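You operate a simulated robot arm through the tools that you are given. There is no shell and no other tool.

You run a simulated robot arm. Do the job below in one go: nothing can be reset, and whatever is moved stays where it is left.

## Task
Sieve the pot of dusty blue pellets till no dust shows.
Fine: lid on the bench top beside the mixer; push the drawer under the sieve in first; empty the pot into the pan, put it back, then work the sieve lever. The other pots stay. Set down upright: pot with a dark lid.
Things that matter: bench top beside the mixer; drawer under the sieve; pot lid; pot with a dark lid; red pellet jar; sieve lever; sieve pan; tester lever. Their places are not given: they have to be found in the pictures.

It is judged by the outcome, as a careful person would: the job done as asked, and still so three seconds after it is handed in. It fails if anything else is knocked over, pushed out of place, dropped, spilled or broken. Lids that push on must go on centred and level and be pressed home; caps that screw on are set level and turned clockwise until they are tight.

## Robot
A 7-joint arm with a two-finger gripper, fixed in place. Base frame: the origin is on the floor under the middle of its stand, x ahead of it, y to its left, z up. Lengths are in m, angles in degrees, forces in N, time in s.
It reaches about 0.832 m from its shoulder. Its first joint turns from -143.0 to 143.0 degrees. Payload 1.47 kg.
The TCP is the grasp point between the finger pads, 0.016 m short of the fingertips. In the tool frame z runs along the fingers and y along their closing line. The gripper opens to 0.087 m; its body begins 0.055 m behind the TCP.
Orientation is that of the tool frame in the base frame, as [roll, pitch, yaw] about the fixed x, y, z axes, in that order (R = Rz(yaw) Ry(pitch) Rx(roll)). With the fingers straight down and closing along the base's y, the tool's x points along the base's -x, its y along +y and its z along -z.

## Interface
- The arm moves only by the tool step_arm. Its argument "targets" is a list of rows, each a list of 7 numbers: the shift along the tool's x, y, z in m, then the turn, a rotation vector about the tool's x, y, z in degrees, then the gripper command, from -1 (shut) to 1 (fully open), values between in proportion. In form: [[x, y, z, ax, ay, az, fingers], ...]. A call has 1 to 20 rows; each row shifts and turns the commanded pose from where the row before left it, along the tool's axes as they then stand. A row lasts 0.2 s, in which the tool goes at most 0.05 m and 8.6 degrees; a call with a longer step from one row to the next is refused whole, and so is a gripper value outside its range. A pose out of reach is approached as far as the arm can. The call stops where the force on the tool passes 90 N (or 10 N more than at its start, if that is more) or the arm is blocked; 0.2 s more then pass. Each finger travels about 0.045 m/s and halts on what it meets, pressing with about 22 N; the grip force reading is that of the motor and also rises with nothing between the fingers. The clock runs only during rows and for 0.2 s after the last one: add rows that do not move to give the fingers time. The reply holds the time, the measured pose of the TCP, the force on the tool along the base axes, the opening and the grip force, in the units named above and with some noise, with the torque about the TCP (base axes, N m) and any sound that the robot's microphone picked up.
- Cameras (640 x 400 px; columns grow to the right, rows downward): "scene" is fixed at [0.0488, -0.6503, 1.3772]; the picture's right is [0.92, -0.39, 0.00], its down [-0.16, -0.37, -0.91] and it looks along [0.36, 0.84, -0.40] (base axes); focal length 348 px, centre (320, 200). "wrist" rides on the gripper at [0.073, 0.012, -0.09] in the tool frame; the picture's right is [-0.16, 0.99, 0.00], its down [-0.72, -0.12, -0.68] and it looks along [-0.67, -0.11, 0.73] (tool axes); focal length 247 px, centre (320, 200).
- capture(camera): a new picture of that camera. It takes no simulated time.
- raise_lower(by): slides the trunk up (or, below 0, down) by that many m; the arm rides with it, the base frame stays. It gives what a move gives, with no picture.
- point_at(camera, pixels): there is no depth. For up to 12 entries [column, row, z] of the newest picture of that camera ("zoom" is the newest enlarged one), the place [x, y] in the base frame at which the ray of that pixel passes the height z, good to about 0.002 m. It takes no simulated time.
- close_up(camera, box): a new picture of the part [left, top, right, bottom] of that camera's present view, enlarged. It takes no simulated time.
- sign_off(): hands the job in; it is judged then, once.

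Unless the task says otherwise, let go and move clear before handing in.

The tools are called after "Call:" by a JSON object that holds its "method" and its "body". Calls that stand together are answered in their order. step_arm: Moves the arm, as the interface text tells. Its arguments: {"type":"object","properties":{"targets":{"type":"array","items":{"type":"array","items":{"type":"number"}}}},"required":["targets"]} The other tools are called the same way: raise_lower (by) moves the trunk up or down; capture (camera) takes a picture; point_at (camera, pixels) gives the place at which the rays of pixels pass given heights; close_up (camera, box) takes an enlarged picture of a part of a camera's view; sign_off () hands the job in.

At the start:

```text
t: 0.0
tool_pos: [0.3772, 0.0643, 1.2554]
orientation: [-179.9, 0.0, 180.0]
wrist_force: [0.6, -0.1, 0.1]
torque: [0.03, -0.05, 0.01]
grip_width: 0.0871
gripper_force: 0.0
trunk travel left (down, up): [-1.113, 0.127]
```

scene: 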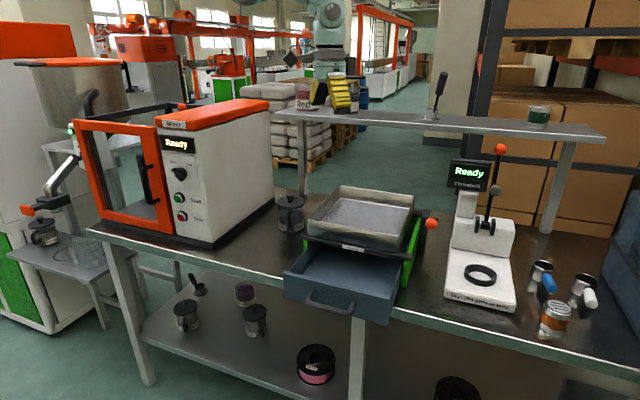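
wrist: 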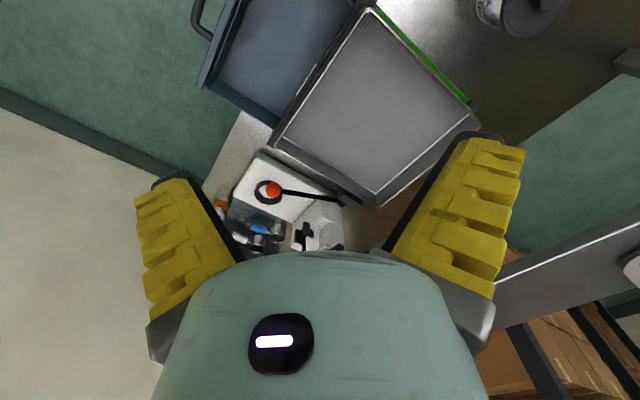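

The first scene picture shows the mixer (about 210,150), the sieve with its open drawer (345,280), an orange-knobbed lever at (432,223) and the tester at (490,230), with several pots around. I'll enlarge parts of it to tell the pots apart.

Call:
{"method": "close_up", "body": {"camera": "scene", "box": [240, 160, 460, 330]}}

Call:
{"method": "close_up", "body": {"camera": "scene", "box": [0, 180, 300, 370]}}

Call:
{"method": "close_up", "body": {"camera": "scene", "box": [260, 60, 440, 170]}}

Call:
{"method": "close_up", "body": {"camera": "scene", "box": [430, 130, 640, 350]}}

```text
2.35 times, centred on (350, 245) of scene
```

zoom: 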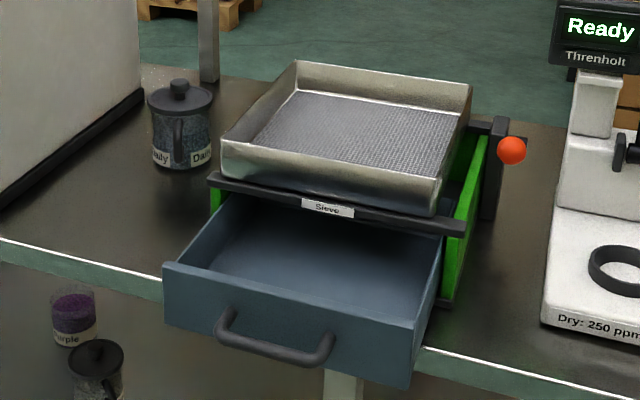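

```text
2.11 times, centred on (150, 275) of scene
```

zoom: 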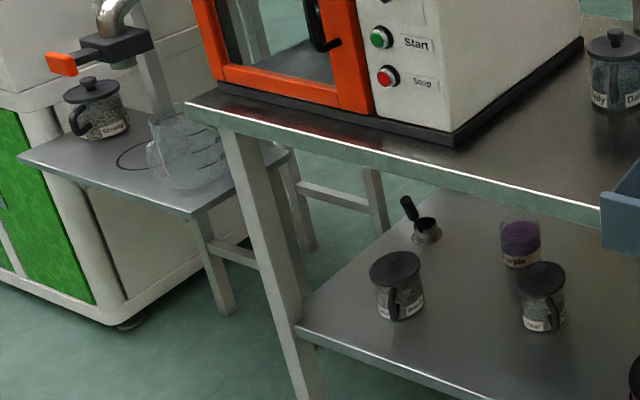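

```text
3.56 times, centred on (350, 115) of scene
```

zoom: 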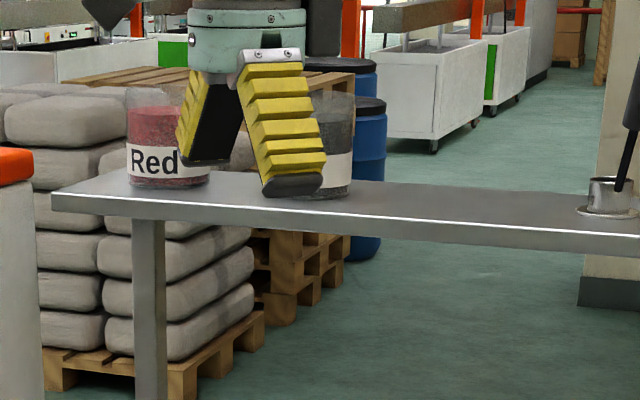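

```text
1.82 times, centred on (535, 240) of scene
```

zoom: 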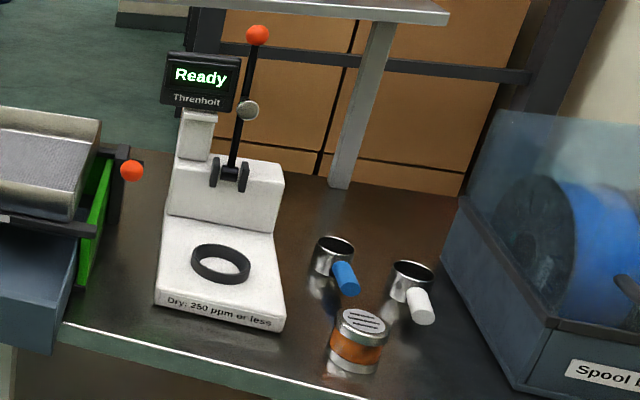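

Four dark-lidded pots show: bench (290,212), small table (43,232), and two on the lower shelf (187,315) and (255,320). I'll enlarge each one to read its label and check its contents.

Call:
{"method": "close_up", "body": {"camera": "scene", "box": [265, 185, 315, 240]}}

Call:
{"method": "close_up", "body": {"camera": "scene", "box": [15, 205, 75, 255]}}

Call:
{"method": "close_up", "body": {"camera": "scene", "box": [165, 265, 285, 345]}}

Call:
{"method": "close_up", "body": {"camera": "scene", "box": [280, 330, 500, 400]}}

```text
7.27 times, centred on (290, 212) of scene
```

zoom: 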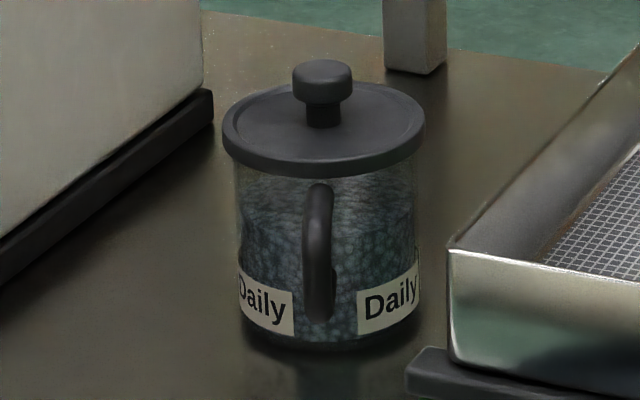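

```text
8.00 times, centred on (45, 230) of scene
```

zoom: 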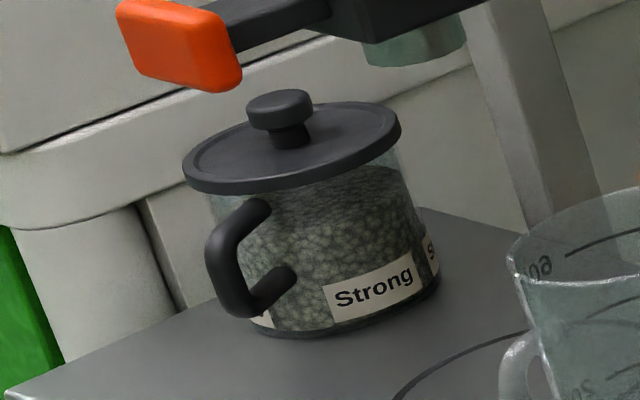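

```text
5.00 times, centred on (225, 305) of scene
```

zoom: 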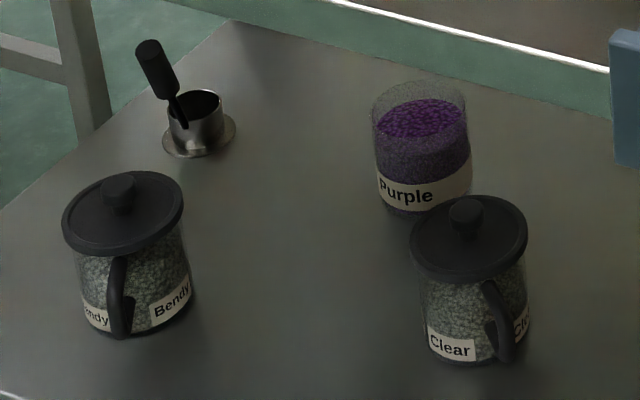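

```text
2.91 times, centred on (390, 365) of scene
```

zoom: 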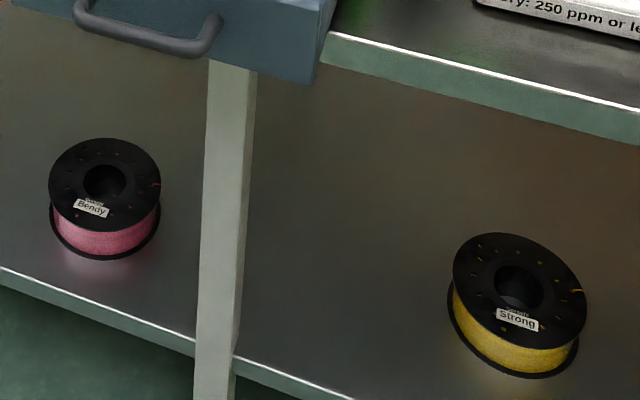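

The "Daily" pot at scene (290,212) is the one holding blue pellets; Strong, Bendy and Clear look grey-green. Next I'll get positions by crossing scene and wrist rays.

Call:
{"method": "point_at", "body": {"camera": "scene", "pixels": [[290, 197, 0.9], [290, 197, 1.0], [290, 229, 0.8], [290, 229, 0.9], [501, 149, 1.0], [501, 149, 1.2], [432, 223, 0.8], [432, 223, 0.9], [342, 187, 0.9], [342, 187, 1.0], [392, 250, 0.9], [392, 250, 1.0]]}}

Call:
{"method": "point_at", "body": {"camera": "wrist", "pixels": [[272, 188, 1.0], [272, 188, 1.2], [375, 12, 0.9], [375, 12, 1.0], [479, 125, 0.9], [479, 125, 1.0], [375, 205, 0.9], [375, 205, 1.0], [273, 145, 0.9], [273, 145, 1.0], [528, 12, 0.9], [528, 12, 1.0]]}}

Call:
{"method": "close_up", "body": {"camera": "wrist", "box": [180, 0, 500, 200]}}

Call:
{"method": "close_up", "body": {"camera": "wrist", "box": [420, 0, 640, 140]}}

```text
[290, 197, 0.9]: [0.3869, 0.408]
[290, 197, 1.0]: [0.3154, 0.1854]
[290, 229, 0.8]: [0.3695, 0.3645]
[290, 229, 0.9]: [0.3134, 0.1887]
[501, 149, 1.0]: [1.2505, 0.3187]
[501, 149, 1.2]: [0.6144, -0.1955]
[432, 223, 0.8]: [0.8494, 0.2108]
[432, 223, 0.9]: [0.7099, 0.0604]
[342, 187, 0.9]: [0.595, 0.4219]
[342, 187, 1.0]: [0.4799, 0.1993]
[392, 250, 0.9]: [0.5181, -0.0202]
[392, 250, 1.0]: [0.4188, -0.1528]
```

```text
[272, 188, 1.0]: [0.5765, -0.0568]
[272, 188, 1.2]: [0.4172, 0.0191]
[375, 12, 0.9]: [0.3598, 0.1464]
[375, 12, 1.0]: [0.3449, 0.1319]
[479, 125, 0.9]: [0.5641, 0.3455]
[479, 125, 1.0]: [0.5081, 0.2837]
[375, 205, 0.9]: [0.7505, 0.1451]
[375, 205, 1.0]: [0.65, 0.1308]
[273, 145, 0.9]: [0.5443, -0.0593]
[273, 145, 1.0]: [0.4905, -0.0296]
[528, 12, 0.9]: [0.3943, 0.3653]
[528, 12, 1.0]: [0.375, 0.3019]
```

```text
2.00 times, centred on (340, 100) of wrist
```

zoom: 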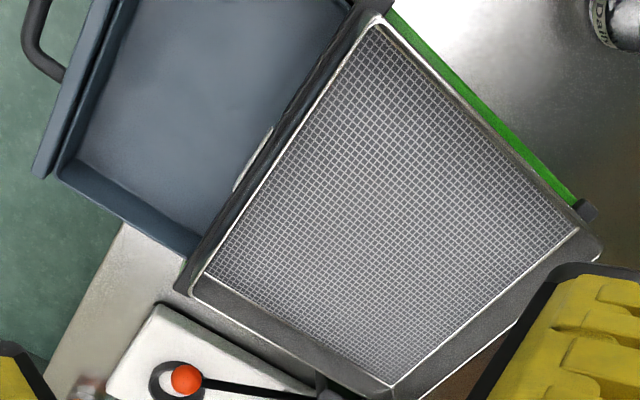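

```text
2.86 times, centred on (530, 70) of wrist
```

zoom: 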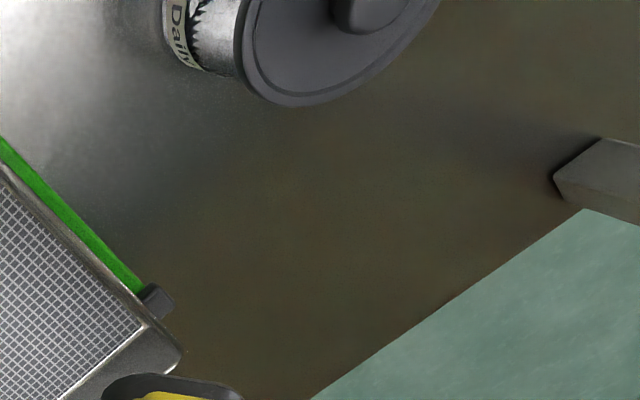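

Crossing the rays puts the pan rim near z 0.95, with its centre near (0.53,0.14) turned about 45°. The Daily pot is near (0.37,0.365) with the bench at about 0.8. I'll check the shelf, the jars, the pillar foot and the drawer before moving.

Call:
{"method": "point_at", "body": {"camera": "scene", "pixels": [[303, 194, 0.8], [303, 194, 0.85], [306, 111, 1.1], [306, 111, 1.2], [275, 112, 1.1], [275, 112, 1.2], [605, 133, 1.1], [605, 133, 1.2], [285, 272, 0.85], [388, 300, 0.85], [330, 305, 0.85], [330, 305, 0.8]]}}

Call:
{"method": "point_at", "body": {"camera": "wrist", "pixels": [[612, 63, 0.8], [612, 63, 0.85], [640, 275, 1.1], [640, 275, 1.15], [640, 222, 1.1], [640, 222, 1.15], [500, 280, 1.1], [500, 280, 1.2], [238, 10, 0.87], [200, 86, 0.87], [275, 125, 0.87], [420, 55, 0.87]]}}

```text
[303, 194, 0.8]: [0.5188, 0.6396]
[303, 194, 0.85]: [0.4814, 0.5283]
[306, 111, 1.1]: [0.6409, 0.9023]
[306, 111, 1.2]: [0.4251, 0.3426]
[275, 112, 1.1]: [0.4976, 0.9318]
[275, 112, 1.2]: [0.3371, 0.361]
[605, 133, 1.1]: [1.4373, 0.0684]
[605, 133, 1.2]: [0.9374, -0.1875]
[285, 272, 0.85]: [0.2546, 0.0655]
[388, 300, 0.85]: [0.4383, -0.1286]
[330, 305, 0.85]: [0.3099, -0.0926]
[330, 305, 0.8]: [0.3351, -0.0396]
```

```text
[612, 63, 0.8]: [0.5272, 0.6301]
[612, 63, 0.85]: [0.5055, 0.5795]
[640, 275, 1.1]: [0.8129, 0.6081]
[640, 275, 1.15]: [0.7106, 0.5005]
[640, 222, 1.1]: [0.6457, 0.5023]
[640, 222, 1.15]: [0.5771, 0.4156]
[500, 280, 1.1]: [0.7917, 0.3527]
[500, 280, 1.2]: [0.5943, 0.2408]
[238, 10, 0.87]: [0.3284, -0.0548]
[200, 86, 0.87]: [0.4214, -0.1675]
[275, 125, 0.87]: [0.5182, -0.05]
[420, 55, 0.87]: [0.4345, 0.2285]
```

The two views agree on bench z≈0.80, shelf front edge at x+y≈0.94 (z≈1.17), and an open drawer front centred near (0.33,-0.07,0.85). I'll turn the tool 45° so it lines up with the sieve, and move to the robot side of the drawer, still high, for a better look.

Call:
{"method": "step_arm", "body": {"targets": [[0.018, -0.0315, 0, 0, 0, 0, 1], [0.018, -0.0315, 0, 0, 0, 0, 1], [0.018, -0.0315, 0, 0, 0, 0, 1], [0.018, -0.0315, 0, 0, 0, 0, 1], [0.018, -0.0315, 0, 0, 0, 0, 0.5], [0.017, -0.0315, 0, 0, 0, 0, 0], [0, 0, 0, 0, 0, -7.5, -0.5], [0, 0, 0, 0, 0, -7.5, -1], [0, 0, 0, 0, 0, -7.5, -1], [0, 0, 0, 0, 0, -7.5, -1], [0, 0, 0, 0, 0, -7.5, -1], [0, 0, 0, 0, 0, -7.5, -1], [0, 0, 0, 0, 0, 0, -1]]}}

Call:
{"method": "capture", "body": {"camera": "wrist"}}

Call:
{"method": "capture", "body": {"camera": "scene"}}

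```text
t: 1.1
tool_pos: [0.3616, -0.0509, 1.239]
orientation: [-178.0, 3.1, -159.8]
wrist_force: [-0.5, -0.5, -0.2]
torque: [-0.02, 0.04, -0.04]
grip_width: 0.069
gripper_force: 2.9
out of reach, approached as far as the arm can: row 1, 2, 3
trunk travel left (down, up): [-1.113, 0.127]
stopped in row 5: the arm was blocked; the commanded pose is now the measured one
```

```text
taken
```

wrist: 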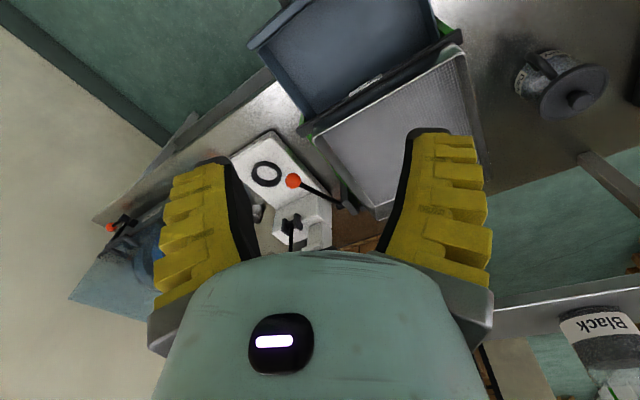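

```text
taken
```

scene: 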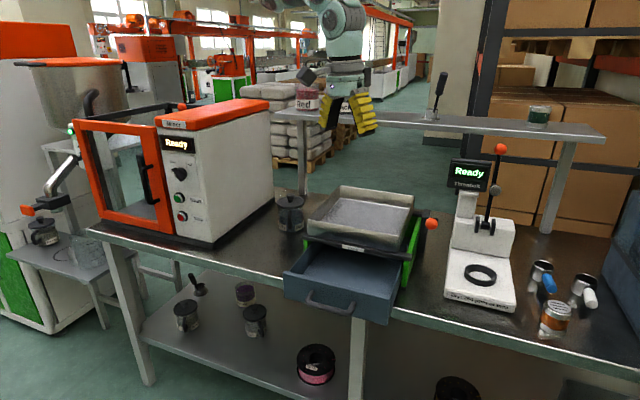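

The arm stopped at its inner reach limit: TCP (0.362,-0.051), tool tilted by about 3°. I'll level the tool and lower it with the arm alone, to see whether it can come closer in when lower relative to the shoulder.

Call:
{"method": "step_arm", "body": {"targets": [[0, 0, 0, -2, 3.1, 0, -1], [0, 0, 0.04, 0, 0, 0, -1], [0, 0, 0.04, 0, 0, 0, -1], [0, 0, 0.04, 0, 0, 0, -1], [0, 0, 0.03, 0, 0, 0, -1], [0, 0, 0, 0, 0, -5, -1], [0, 0, 0, 0, 0, -7, -1], [0, 0, 0, 0, 0, -7, -1], [0, 0, 0, 0, 0, -6, -1], [0, 0, 0, 0, 0, 0, -1]]}}

```text
t: 3.3
tool_pos: [0.3604, -0.0503, 1.0866]
orientation: [179.8, 0.0, -134.7]
wrist_force: [0.0, 0.0, 1.4]
torque: [0.01, 0.01, 0.02]
grip_width: 0.0
gripper_force: 22.1
trunk travel left (down, up): [-1.113, 0.127]
```

The tool is level and turned to -134.7° at z 1.087. Now I'll move inward along tool +x, away from the sieve.

Call:
{"method": "step_arm", "body": {"targets": [[0.025, 0, 0, 0, 0, 0, -1], [0.025, 0, 0, 0, 0, 0, -1], [0.025, 0, 0, 0, 0, 0, -1], [0.025, 0, 0, 0, 0, 0, -1], [0.015, 0, 0, 0, 0, 0, -1], [0, 0, 0, 0, 0, 0, -1]]}}

Call:
{"method": "capture", "body": {"camera": "wrist"}}

Call:
{"method": "capture", "body": {"camera": "scene"}}

```text
t: 4.7
tool_pos: [0.2772, -0.1314, 1.0857]
orientation: [180.0, 0.0, -134.8]
wrist_force: [0.1, -0.8, 0.4]
torque: [0.0, -0.01, 0.02]
grip_width: 0.0
gripper_force: 21.6
trunk travel left (down, up): [-1.113, 0.127]
```

```text
taken
```

wrist: 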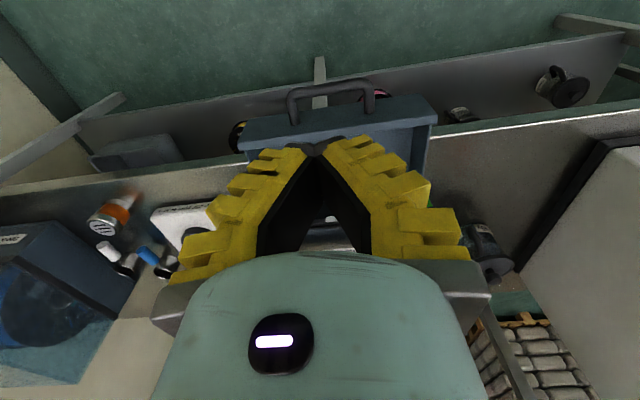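

```text
taken
```

scene: 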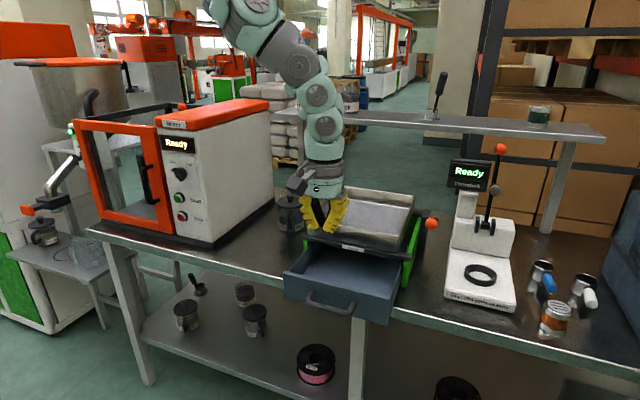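

The wrist view now shows the drawer handle around (330,92) with the drawer front's top edge at row ~130. I'll cross-check the handle's height between the two views.

Call:
{"method": "close_up", "body": {"camera": "scene", "box": [270, 240, 430, 340]}}

Call:
{"method": "point_at", "body": {"camera": "wrist", "pixels": [[290, 95, 0.82], [290, 95, 0.86], [330, 84, 0.82], [330, 84, 0.86], [375, 90, 0.82], [375, 90, 0.86], [240, 128, 0.86], [240, 128, 0.89], [422, 97, 0.86], [422, 97, 0.89]]}}

Call:
{"method": "close_up", "body": {"camera": "wrist", "box": [220, 60, 460, 210]}}

```text
4.00 times, centred on (350, 290) of scene
```

zoom: 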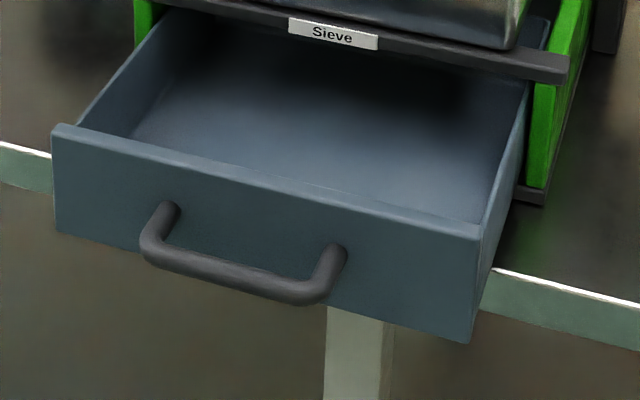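

```text
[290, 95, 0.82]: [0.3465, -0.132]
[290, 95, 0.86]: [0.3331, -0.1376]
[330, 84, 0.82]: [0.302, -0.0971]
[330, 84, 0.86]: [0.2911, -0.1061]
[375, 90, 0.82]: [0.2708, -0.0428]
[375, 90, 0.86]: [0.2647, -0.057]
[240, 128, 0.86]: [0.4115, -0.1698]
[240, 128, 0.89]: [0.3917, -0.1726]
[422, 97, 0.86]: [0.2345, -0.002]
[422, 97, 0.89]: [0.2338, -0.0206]
```

```text
2.67 times, centred on (340, 135) of wrist
```

zoom: 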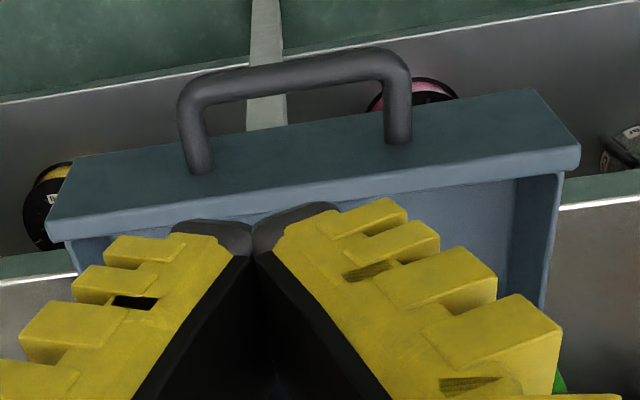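

The handle bar centre is near (0.297,-0.10,0.845), and the TCP is about 36 mm in front of it and centred. Before lowering the trunk I'll check where the mixer and the bench edge are.

Call:
{"method": "point_at", "body": {"camera": "scene", "pixels": [[213, 249, 0.8], [275, 193, 0.8], [98, 217, 0.8], [270, 109, 1.1], [155, 130, 1.1], [200, 253, 0.8], [90, 233, 0.8], [470, 335, 0.8], [185, 100, 1.15], [272, 105, 1.15]]}}

Call:
{"method": "close_up", "body": {"camera": "scene", "box": [60, 80, 300, 290]}}

```text
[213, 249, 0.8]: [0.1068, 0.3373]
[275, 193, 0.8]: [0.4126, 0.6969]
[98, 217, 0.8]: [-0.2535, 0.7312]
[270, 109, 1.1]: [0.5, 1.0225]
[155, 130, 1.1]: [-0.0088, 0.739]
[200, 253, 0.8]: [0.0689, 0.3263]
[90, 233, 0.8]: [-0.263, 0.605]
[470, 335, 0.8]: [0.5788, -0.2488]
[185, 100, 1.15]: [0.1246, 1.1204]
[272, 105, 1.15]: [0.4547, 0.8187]
```

```text
1.90 times, centred on (180, 185) of scene
```

zoom: 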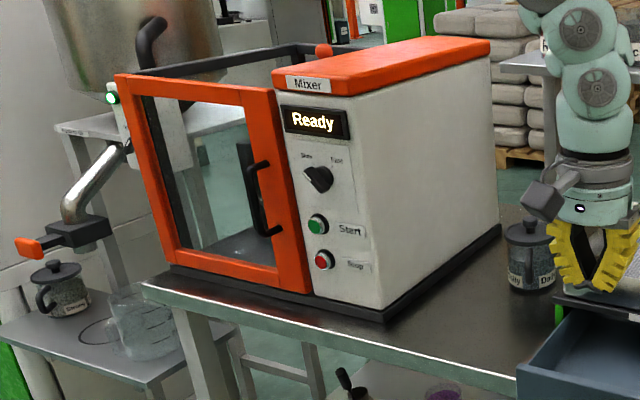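

The mixer's right side is at t≈0.17 (diagonal frame) and the arm is well on the robot side of the bench edge. I'll lower the trunk in two steps.

Call:
{"method": "raise_lower", "body": {"by": -0.12}}

Call:
{"method": "capture", "body": {"camera": "scene"}}

```text
t: 6.2
tool_pos: [0.2779, -0.1323, 0.9647]
orientation: [179.9, 0.0, -134.8]
wrist_force: [-0.2, 0.1, 1.1]
torque: [-0.01, -0.01, -0.01]
grip_width: 0.0
gripper_force: 22.0
trunk travel left (down, up): [-0.993, 0.247]
```

```text
taken
```

scene: 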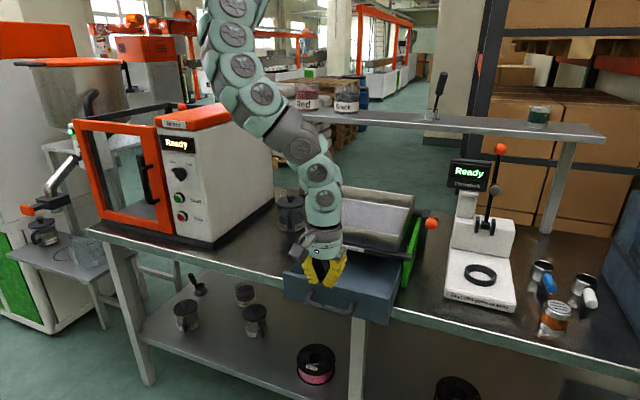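

All clear so far; the arm passes in front of the mixer and the fingertips are above the handle. I'll lower another 0.122 to handle height.

Call:
{"method": "raise_lower", "body": {"by": -0.122}}

Call:
{"method": "capture", "body": {"camera": "scene"}}

Call:
{"method": "capture", "body": {"camera": "wrist"}}

```text
t: 7.7
tool_pos: [0.2785, -0.1323, 0.8438]
orientation: [179.9, -0.1, -134.7]
wrist_force: [-0.3, 0.0, 0.1]
torque: [-0.02, -0.02, -0.02]
grip_width: 0.0
gripper_force: 22.1
trunk travel left (down, up): [-0.871, 0.369]
```

```text
taken
```

scene: 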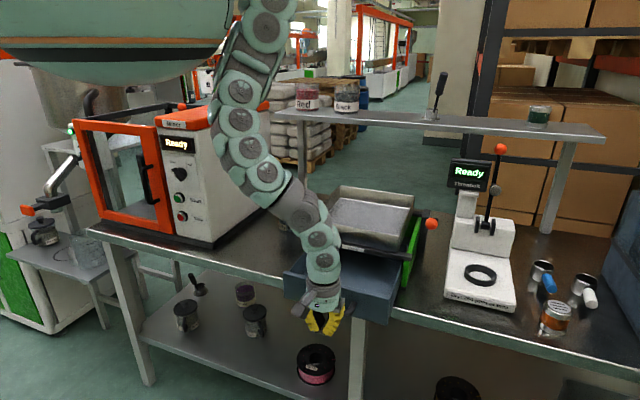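

```text
taken
```

wrist: 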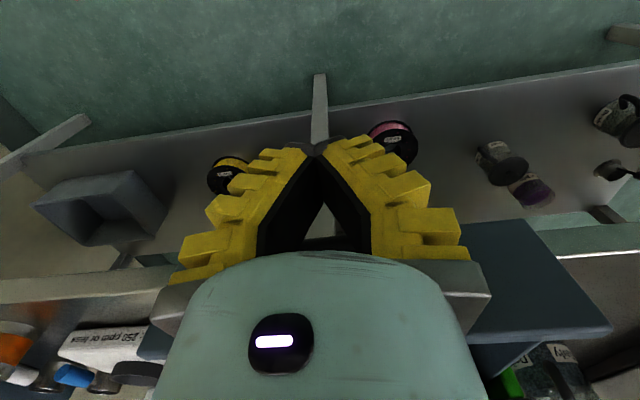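

The fingertips are at z≈0.83 in front of the handle, at s≈0.103 against the bar's 0.139. I'll push gently toward the sieve for the first part of the travel.

Call:
{"method": "step_arm", "body": {"targets": [[-0.012, 0, 0, 0, 0, 0, -1], [-0.012, 0, 0, 0, 0, 0, -1], [-0.012, 0, 0, 0, 0, 0, -1], [-0.012, 0, 0, 0, 0, 0, -1], [-0.012, 0, 0, 0, 0, 0, -1], [-0.012, 0, 0, 0, 0, 0, -1], [-0.012, 0, 0, 0, 0, 0, -1], [0, 0, 0, 0, 0, 0, -1]]}}

Call:
{"method": "capture", "body": {"camera": "scene"}}

```text
t: 9.5
tool_pos: [0.3382, -0.0722, 0.8434]
orientation: [179.9, 0.0, -134.7]
wrist_force: [-0.4, -0.7, -0.2]
torque: [-0.01, -0.01, -0.01]
grip_width: 0.0
gripper_force: 21.9
trunk travel left (down, up): [-0.871, 0.369]
```

```text
taken
```

scene: 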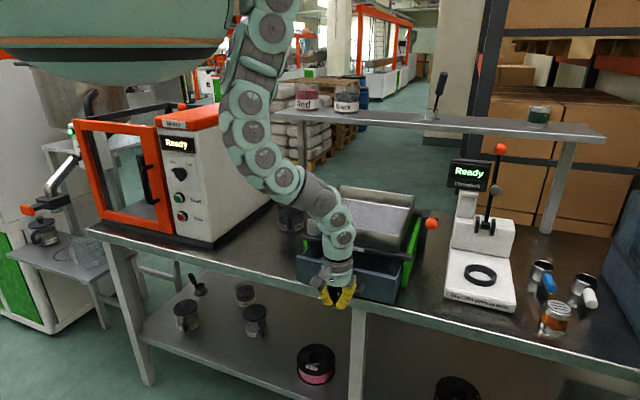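

The drawer is moving in with negligible force (TCP s≈0.188). I'll tilt the hand back 16° so it stays clear of the pan rim, then keep pushing.

Call:
{"method": "step_arm", "body": {"targets": [[0, 0, 0, 0, -8, 0, -1], [0, 0, 0, 0, -8, 0, -1], [-0.0115, 0, -0.0033, 0, 0, 0, -1], [-0.0115, 0, -0.0033, 0, 0, 0, -1], [-0.0115, 0, -0.0033, 0, 0, 0, -1], [-0.0115, 0, -0.0033, 0, 0, 0, -1], [0, 0, 0, 0, 0, 0, -1]]}}

Call:
{"method": "capture", "body": {"camera": "scene"}}

Call:
{"method": "close_up", "body": {"camera": "scene", "box": [280, 180, 460, 310]}}

```text
t: 11.1
tool_pos: [0.3656, -0.0423, 0.8697]
orientation: [179.8, 16.1, -134.8]
wrist_force: [0.2, 1.4, -0.3]
torque: [-0.02, -0.01, 0.01]
grip_width: 0.0
gripper_force: 22.8
trunk travel left (down, up): [-0.871, 0.369]
```

```text
taken
```

scene: 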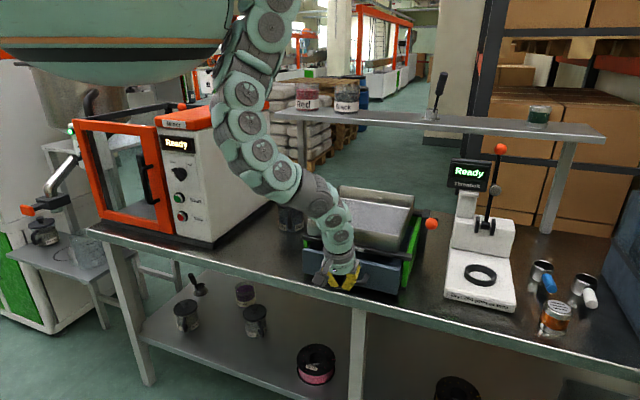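

```text
3.08 times, centred on (370, 245) of scene
```

zoom: 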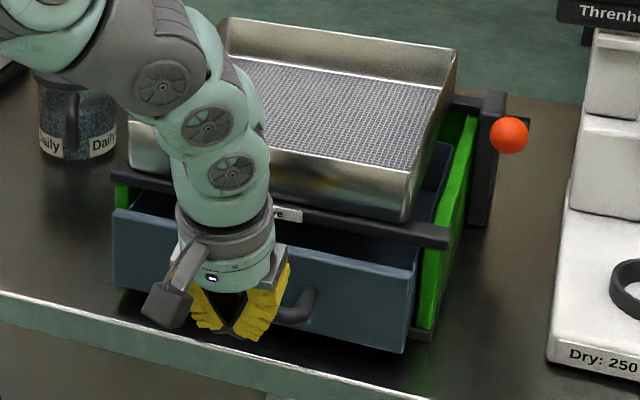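

The handle is still in front of the fingers and the drawer is mostly in, but my tilt compensation raised the TCP to 0.870. I'll back off, drop to about 0.842, and push again with the right sign.

Call:
{"method": "step_arm", "body": {"targets": [[0.0192, 0, -0.0055, 0, 0, 0, -1], [0.0039, 0, 0.0135, 0, 0, 0, -1], [0.0038, 0, 0.0134, 0, 0, 0, -1], [0, 0, 0, 0, 0, 0, -1]]}}

Call:
{"method": "close_up", "body": {"camera": "scene", "box": [280, 180, 460, 310]}}

Call:
{"method": "capture", "body": {"camera": "wrist"}}

```text
t: 12.1
tool_pos: [0.3527, -0.057, 0.8417]
orientation: [179.9, 16.0, -134.8]
wrist_force: [0.7, 0.3, 0.6]
torque: [0.02, 0.02, 0.0]
grip_width: 0.0
gripper_force: 21.5
trunk travel left (down, up): [-0.871, 0.369]
```

```text
3.08 times, centred on (370, 245) of scene
```

zoom: 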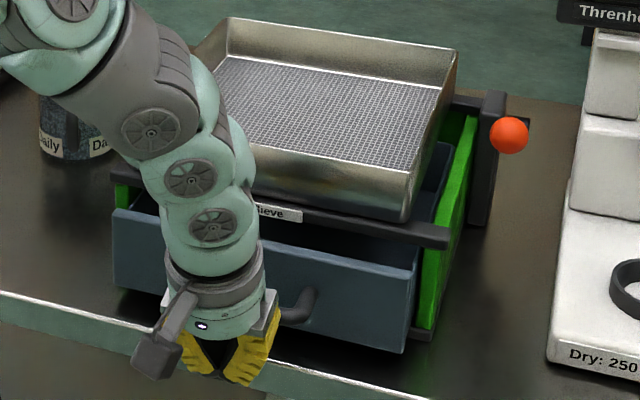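

```text
taken
```

wrist: 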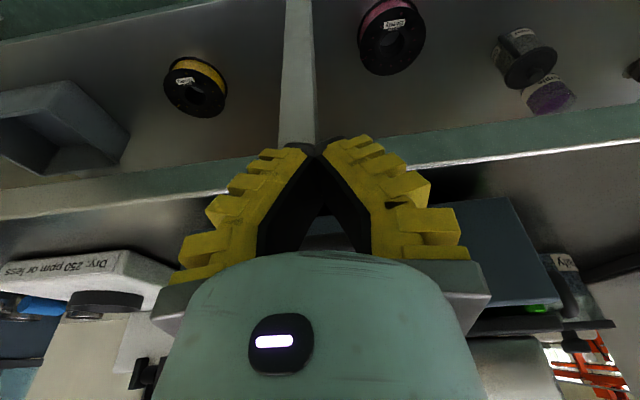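

The drawer stayed where it was and the fingertips are now low enough (TCP z 0.842). I'll push in until a resistance shows.

Call:
{"method": "step_arm", "body": {"targets": [[-0.0115, 0, 0.0033, 0, 0, 0, -1], [-0.0115, 0, 0.0033, 0, 0, 0, -1], [-0.0115, 0, 0.0033, 0, 0, 0, -1], [-0.0115, 0, 0.0033, 0, 0, 0, -1], [-0.0096, 0, 0.0028, 0, 0, 0, -1], [0, 0, 0, 0, 0, 0, -1]]}}

Call:
{"method": "close_up", "body": {"camera": "scene", "box": [280, 180, 460, 310]}}

```text
t: 13.5
tool_pos: [0.3926, -0.0158, 0.8393]
orientation: [180.0, 16.0, -134.7]
wrist_force: [0.6, -0.5, 0.8]
torque: [-0.01, -0.01, -0.01]
grip_width: 0.0003
gripper_force: 21.7
trunk travel left (down, up): [-0.871, 0.369]
```

```text
3.08 times, centred on (370, 245) of scene
```

zoom: 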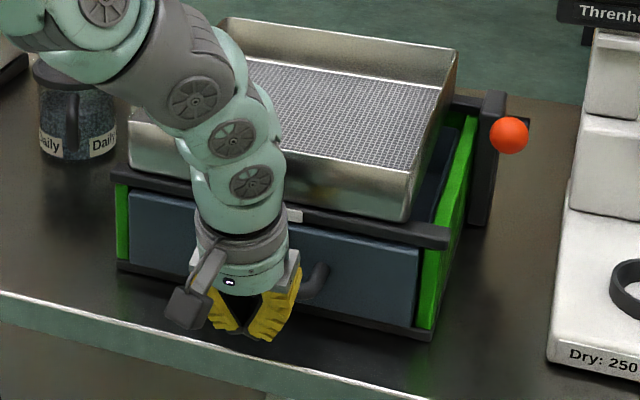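

The drawer front now sits between the green side panels, nearly flush. I'll push on in small steps until it stops.

Call:
{"method": "step_arm", "body": {"targets": [[-0.0077, 0, 0.0022, 0, 0, 0, -1], [-0.0077, 0, 0.0022, 0, 0, 0, -1], [0, 0, 0, 0, 0, 0, -1]]}}

Call:
{"method": "close_up", "body": {"camera": "scene", "box": [280, 180, 460, 310]}}

```text
t: 14.3
tool_pos: [0.3942, -0.0129, 0.8359]
orientation: [179.7, 14.9, -134.7]
wrist_force: [-23.6, -25.4, 1.1]
torque: [0.53, -0.35, 0.41]
grip_width: 0.0059
gripper_force: 28.0
trunk travel left (down, up): [-0.871, 0.369]
```

```text
3.08 times, centred on (370, 245) of scene
```

zoom: 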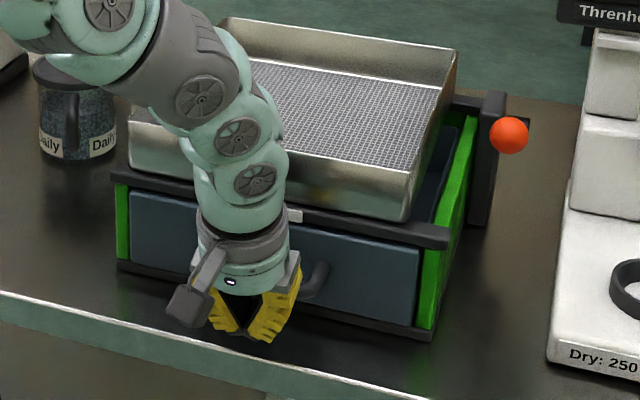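

The force rose to about 35 N and the drawer front is flush between the green panels at (345,265), so the drawer is in. I'll back away, level the tool and raise the trunk to look at the pot.

Call:
{"method": "step_arm", "body": {"targets": [[0.024, 0, -0.007, 0, 0, 0, -1], [0.024, 0, -0.007, 0, 0, 0, -1], [0.024, 0, -0.007, 0, 0, 0, -1], [0, 0, 0, 0, 8, 0, -0.5], [0, 0, 0, 0, 8, 0, 0], [0, 0, 0, 0, 0, 0, 0]]}}

Call:
{"method": "raise_lower", "body": {"by": 0.3}}

Call:
{"method": "capture", "body": {"camera": "scene"}}

```text
t: 15.7
tool_pos: [0.3513, -0.0584, 0.8397]
orientation: [180.0, 0.0, -134.7]
wrist_force: [0.2, 0.1, 0.1]
torque: [0.01, 0.03, -0.01]
grip_width: 0.0492
gripper_force: 4.2
trunk travel left (down, up): [-0.871, 0.369]
```

```text
t: 18.7
tool_pos: [0.3515, -0.0584, 1.1401]
orientation: [179.8, -0.1, -134.7]
wrist_force: [-0.1, -0.2, 0.0]
torque: [0.0, -0.01, -0.02]
grip_width: 0.0492
gripper_force: 3.7
trunk travel left (down, up): [-1.171, 0.069]
```

```text
taken
```

scene: 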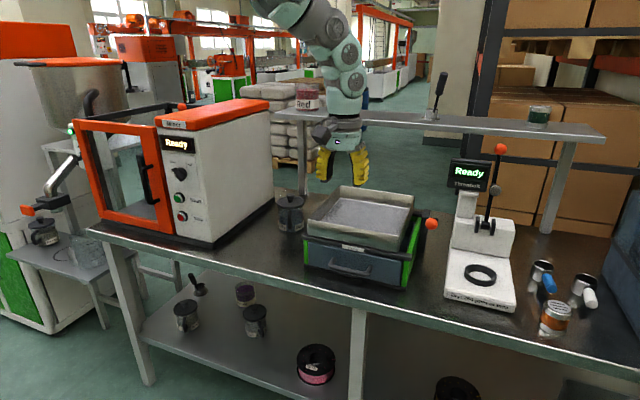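

The drawer is closed and the hand is clear. Next I'll move over toward the Daily pot for a close wrist look.

Call:
{"method": "step_arm", "body": {"targets": [[-0.0275, 0.034, 0, 0, 0, 0, 1], [-0.0275, 0.034, 0, 0, 0, 0, 1], [-0.0275, 0.034, 0, 0, 0, 0, 1], [-0.0275, 0.034, 0, 0, 0, 0, 1], [-0.0275, 0.034, 0, 0, 0, 0, 1], [-0.0275, 0.034, 0, 0, 0, 0, 1], [-0.0275, 0.034, 0, 0, 0, 0, 1], [-0.0275, 0.034, 0, 0, 0, 0, 1], [0, 0, 0, 0, 0, 0, 1]]}}

Call:
{"method": "capture", "body": {"camera": "wrist"}}

Call:
{"method": "capture", "body": {"camera": "scene"}}

```text
t: 20.7
tool_pos: [0.314, 0.2829, 1.1413]
orientation: [-179.7, -0.4, -134.8]
wrist_force: [-0.1, 1.2, -0.2]
torque: [-0.06, 0.01, 0.01]
grip_width: 0.087
gripper_force: 0.0
out of reach, approached as far as the arm can: row 8
trunk travel left (down, up): [-1.171, 0.069]
```

```text
taken
```

wrist: 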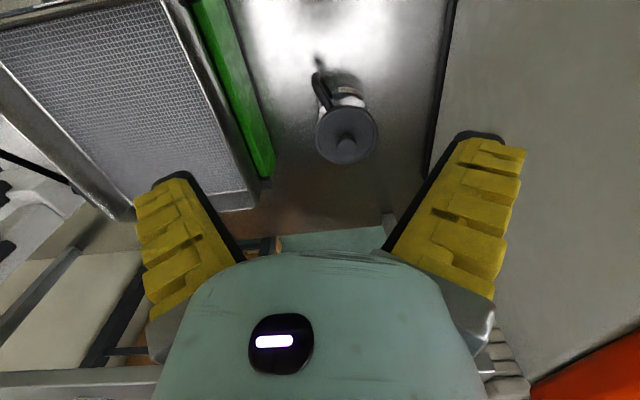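

```text
taken
```

scene: 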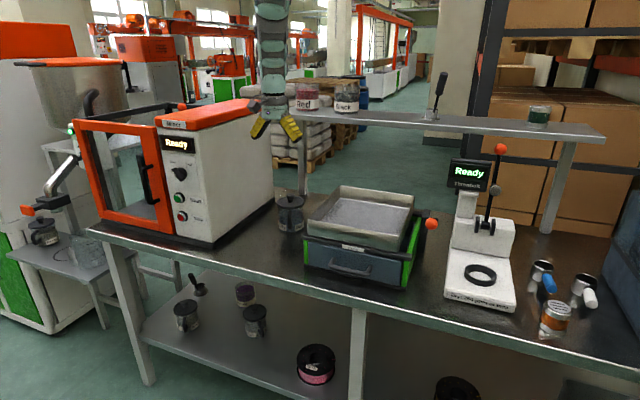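

The wrist view shows the pot with its lid centre around (346,133), and the handle pointing to the robot side and slightly toward the sieve (320,90). I'll enlarge and triangulate.

Call:
{"method": "close_up", "body": {"camera": "wrist", "box": [280, 40, 410, 180]}}

Call:
{"method": "point_at", "body": {"camera": "wrist", "pixels": [[347, 133, 0.89], [347, 133, 0.92], [346, 143, 0.9], [346, 143, 0.93], [316, 133, 0.89], [378, 133, 0.89], [346, 106, 0.89], [346, 164, 0.89], [320, 75, 0.87], [320, 75, 0.84]]}}

Call:
{"method": "point_at", "body": {"camera": "scene", "pixels": [[290.5, 196, 0.9], [290.5, 196, 0.93], [290, 203, 0.88], [290, 203, 0.9], [276.5, 203, 0.89], [304.5, 203, 0.89], [290, 229, 0.8], [290, 229, 0.81], [290, 225, 0.82], [290, 211, 0.87]]}}

Call:
{"method": "close_up", "body": {"camera": "scene", "box": [265, 185, 315, 240]}}

```text
2.86 times, centred on (345, 110) of wrist
```

zoom: 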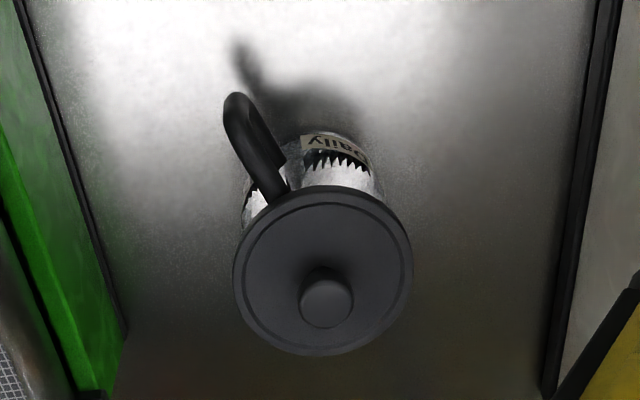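

```text
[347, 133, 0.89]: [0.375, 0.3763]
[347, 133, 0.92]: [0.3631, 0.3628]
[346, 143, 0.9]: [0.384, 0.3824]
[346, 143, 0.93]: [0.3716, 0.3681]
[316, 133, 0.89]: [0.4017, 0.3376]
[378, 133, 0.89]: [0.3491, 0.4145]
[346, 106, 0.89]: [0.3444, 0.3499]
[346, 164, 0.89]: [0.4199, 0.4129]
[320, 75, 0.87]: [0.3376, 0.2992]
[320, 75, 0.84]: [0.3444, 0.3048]
```

```text
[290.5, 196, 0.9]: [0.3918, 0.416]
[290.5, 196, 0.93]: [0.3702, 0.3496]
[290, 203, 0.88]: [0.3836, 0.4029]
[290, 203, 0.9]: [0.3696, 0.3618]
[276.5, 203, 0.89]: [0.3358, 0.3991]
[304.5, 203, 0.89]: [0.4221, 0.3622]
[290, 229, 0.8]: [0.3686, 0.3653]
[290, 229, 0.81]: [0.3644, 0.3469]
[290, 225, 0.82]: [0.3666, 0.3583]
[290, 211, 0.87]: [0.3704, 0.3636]
```

```text
7.27 times, centred on (290, 212) of scene
```

zoom: 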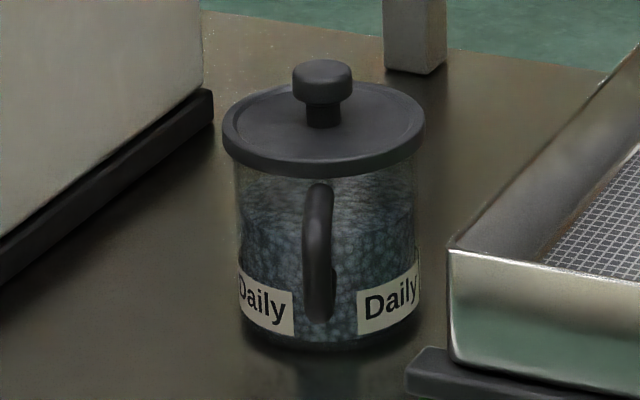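

Triangulated: pot axis ≈ (0.375,0.372), lid top z≈0.906, knob top z≈0.925, lid about 90 mm across, body about 82 mm, handle pointing to about -113°. The shoulder is high and the arm stretched, so I'll raise the tool with the arm and then drop the trunk.

Call:
{"method": "step_arm", "body": {"targets": [[0, 0, -0.03, -0.3, -0.4, 0, 1], [0, 0, -0.03, 0, 0, 0, 1], [0, 0, -0.03, 0, 0, 0, 1], [0, 0, -0.03, 0, 0, 0, 1], [-0.03, 0.01, 0, 0, 0, 0, 1], [0, 0, 0, 0, 0, 0, 1]]}}

Call:
{"method": "raise_lower", "body": {"by": -0.2}}

Call:
{"method": "capture", "body": {"camera": "scene"}}

Call:
{"method": "capture", "body": {"camera": "wrist"}}

```text
t: 22.1
tool_pos: [0.3252, 0.3111, 1.2601]
orientation: [179.7, 0.3, -134.7]
wrist_force: [-0.6, 0.3, 0.4]
torque: [-0.01, -0.03, 0.0]
grip_width: 0.0871
gripper_force: 0.0
trunk travel left (down, up): [-1.171, 0.069]
```

```text
t: 24.3
tool_pos: [0.3269, 0.3113, 1.0615]
orientation: [179.6, 0.5, -134.7]
wrist_force: [0.1, 0.7, 0.7]
torque: [-0.01, -0.02, 0.01]
grip_width: 0.0869
gripper_force: 0.0
trunk travel left (down, up): [-0.971, 0.269]
```

```text
taken
```

scene: 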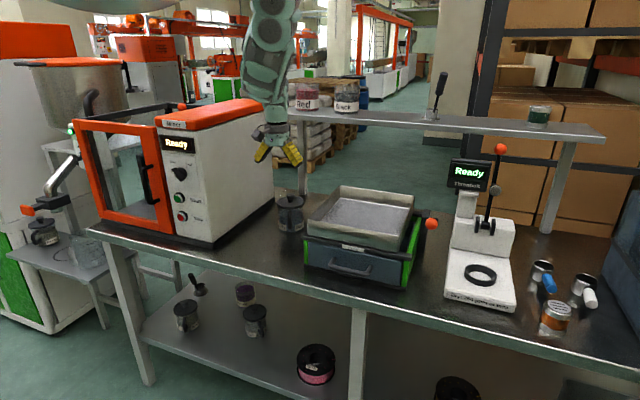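

```text
taken
```

wrist: 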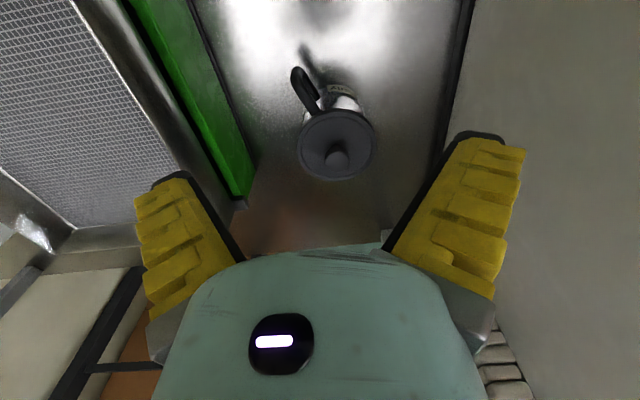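

The pot is in view at (335,140) and the trunk is now lower. For a clean pour I want the wrist camera on the upper side, so I'll test whether the tool can be turned half round here, in free space.

Call:
{"method": "step_arm", "body": {"targets": [[0, 0, 0, 0.4, 0.5, 0, 1], [0, 0, 0, 0, 0, 8.3, 1], [0, 0, 0, 0, 0, 8.3, 1], [0, 0, 0, 0, 0, 8.3, 1], [0, 0, 0, 0, 0, 8.3, 1], [0, 0, 0, 0, 0, 8.3, 1], [0, 0, 0, 0, 0, 8.3, 1], [0, 0, 0, 0, 0, 8.3, 1], [0, 0, 0, 0, 0, 8.3, 1], [0, 0, 0, 0, 0, 8.3, 1], [0, 0, 0, 0, 0, 8.3, 1], [0, 0, 0, 0, 0, 0, 1]]}}

Call:
{"method": "capture", "body": {"camera": "wrist"}}

```text
t: 26.9
tool_pos: [0.327, 0.3127, 1.0607]
orientation: [-180.0, 0.1, 142.2]
wrist_force: [0.0, -0.1, 0.7]
torque: [-0.04, -0.01, -0.01]
grip_width: 0.0869
gripper_force: 0.1
trunk travel left (down, up): [-0.971, 0.269]
```

```text
taken
```

wrist: 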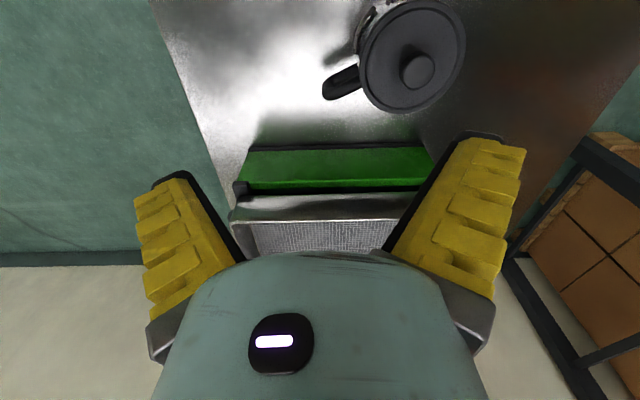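

The tool is at yaw 142° without trouble; I'll keep turning toward 67°.

Call:
{"method": "step_arm", "body": {"targets": [[0, 0, 0, 0, 0, 8.3, 1], [0, 0, 0, 0, 0, 8.3, 1], [0, 0, 0, 0, 0, 8.3, 1], [0, 0, 0, 0, 0, 8.3, 1], [0, 0, 0, 0, 0, 8.3, 1], [0, 0, 0, 0, 0, 8.3, 1], [0, 0, 0, 0, 0, 8.3, 1], [0, 0, 0, 0, 0, 8.3, 1], [0, 0, 0, 0, 0, 8.3, 1], [0, 0, 0, 0, 0, 0, 1]]}}

Call:
{"method": "capture", "body": {"camera": "wrist"}}

Call:
{"method": "capture", "body": {"camera": "scene"}}

```text
t: 29.1
tool_pos: [0.3266, 0.3106, 1.0607]
orientation: [-180.0, 0.1, 67.5]
wrist_force: [-0.5, -0.4, 0.0]
torque: [0.0, 0.0, 0.0]
grip_width: 0.0868
gripper_force: 0.0
trunk travel left (down, up): [-0.971, 0.269]
```

```text
taken
```

wrist: 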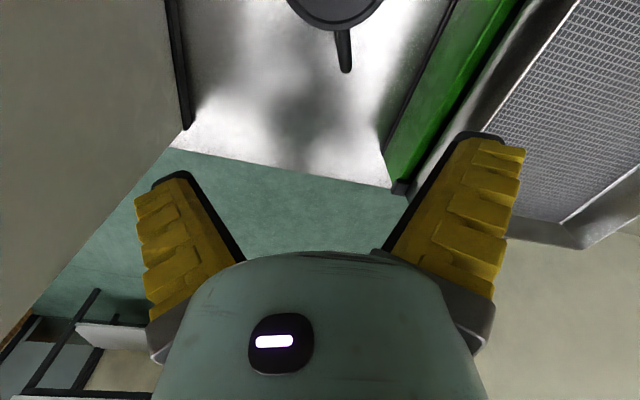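

```text
taken
```

scene: 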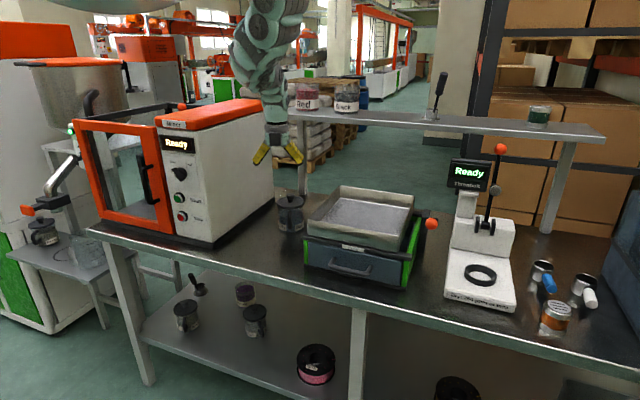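

Yaw 67.5° is reachable, and the handle now points straight along tool -x (wrist (345,50)). The closing line is therefore square to the handle. I'll move above the knob and check alignment.

Call:
{"method": "step_arm", "body": {"targets": [[0.038, 0.0106, 0, 0, 0, 0, 1], [0.0373, 0.0106, 0, 0, 0, 0, 1], [0, 0, 0, 0, 0, 0, 1], [0, 0, 0, 0, 0, 0, 1]]}}

Call:
{"method": "capture", "body": {"camera": "wrist"}}

Call:
{"method": "close_up", "body": {"camera": "wrist", "box": [240, 10, 400, 150]}}

```text
t: 30.1
tool_pos: [0.3313, 0.3205, 1.0613]
orientation: [180.0, 0.1, 67.6]
wrist_force: [-0.6, -0.6, 0.9]
torque: [-0.01, 0.04, 0.02]
grip_width: 0.0871
gripper_force: 0.0
out of reach, approached as far as the arm can: row 1, 2
trunk travel left (down, up): [-0.971, 0.269]
```

```text
taken
```

wrist: 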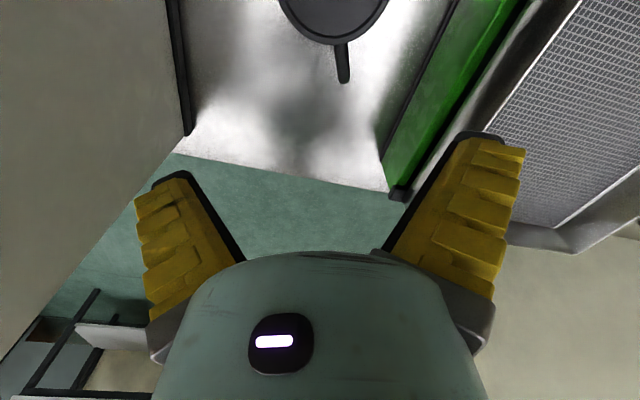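

```text
2.86 times, centred on (320, 80) of wrist
```

zoom: 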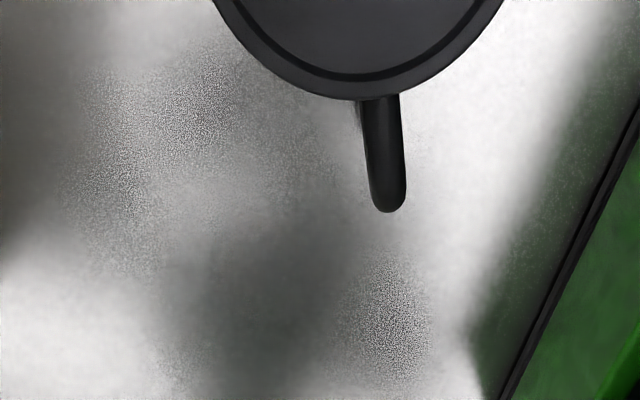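

The tool hits a reach limit near r≈0.46 with the fingers straight down. I'll tilt the fingers outward a little and see if that extends it, staying high above the pot.

Call:
{"method": "step_arm", "body": {"targets": [[0, 0, 0, 0, 8, 0, 1], [0, 0, 0, 0, 8, 0, 1], [0.025, 0.007, 0, 0, 0, 0, 1], [0.02, 0.007, 0, 0, 0, 0, 1], [0, 0, 0, 0, 0, 0, 1]]}}

Call:
{"method": "capture", "body": {"camera": "scene"}}

```text
t: 31.3
tool_pos: [0.36, 0.3546, 1.074]
orientation: [-180.0, -15.8, 67.6]
wrist_force: [0.3, 0.3, -0.6]
torque: [0.02, -0.02, -0.02]
grip_width: 0.0869
gripper_force: 0.0
trunk travel left (down, up): [-0.971, 0.269]
```

```text
taken
```

scene: 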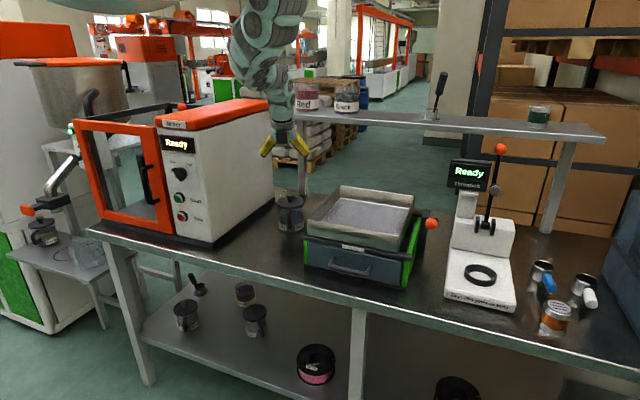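

With a 16° outward tilt it reaches r=0.505, so it's a stretch limit and the shoulder is too high. I'll raise the tool by arm and lower the trunk in matching steps, which keeps the fingers well above the pot.

Call:
{"method": "step_arm", "body": {"targets": [[0.0082, 0, -0.0289, 0, 0, 0, 1], [0.0082, 0, -0.0289, 0, 0, 0, 1], [0.0082, 0, -0.0289, 0, 0, 0, 1], [0.0082, 0, -0.0289, 0, 0, 0, 1], [0.0082, 0, -0.0289, 0, 0, 0, 1], [0, 0, 0, 0, 0, 0, 1]]}}

Call:
{"method": "raise_lower", "body": {"by": -0.15}}

Call:
{"method": "capture", "body": {"camera": "scene"}}

```text
t: 32.7
tool_pos: [0.3617, 0.3547, 1.2244]
orientation: [180.0, -15.9, 67.7]
wrist_force: [-0.7, 1.3, 0.4]
torque: [0.01, 0.01, 0.01]
grip_width: 0.087
gripper_force: 0.0
trunk travel left (down, up): [-0.971, 0.269]
```

```text
t: 34.5
tool_pos: [0.3608, 0.3543, 1.074]
orientation: [179.9, -15.9, 67.6]
wrist_force: [-1.2, -0.1, 0.7]
torque: [0.02, 0.01, 0.04]
grip_width: 0.087
gripper_force: 0.1
trunk travel left (down, up): [-0.821, 0.419]
```

```text
taken
```

scene: 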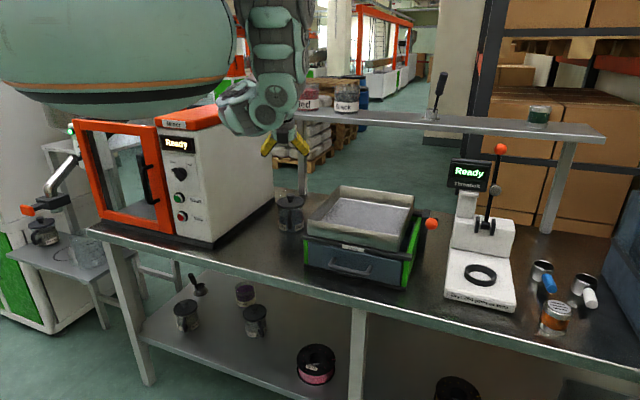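

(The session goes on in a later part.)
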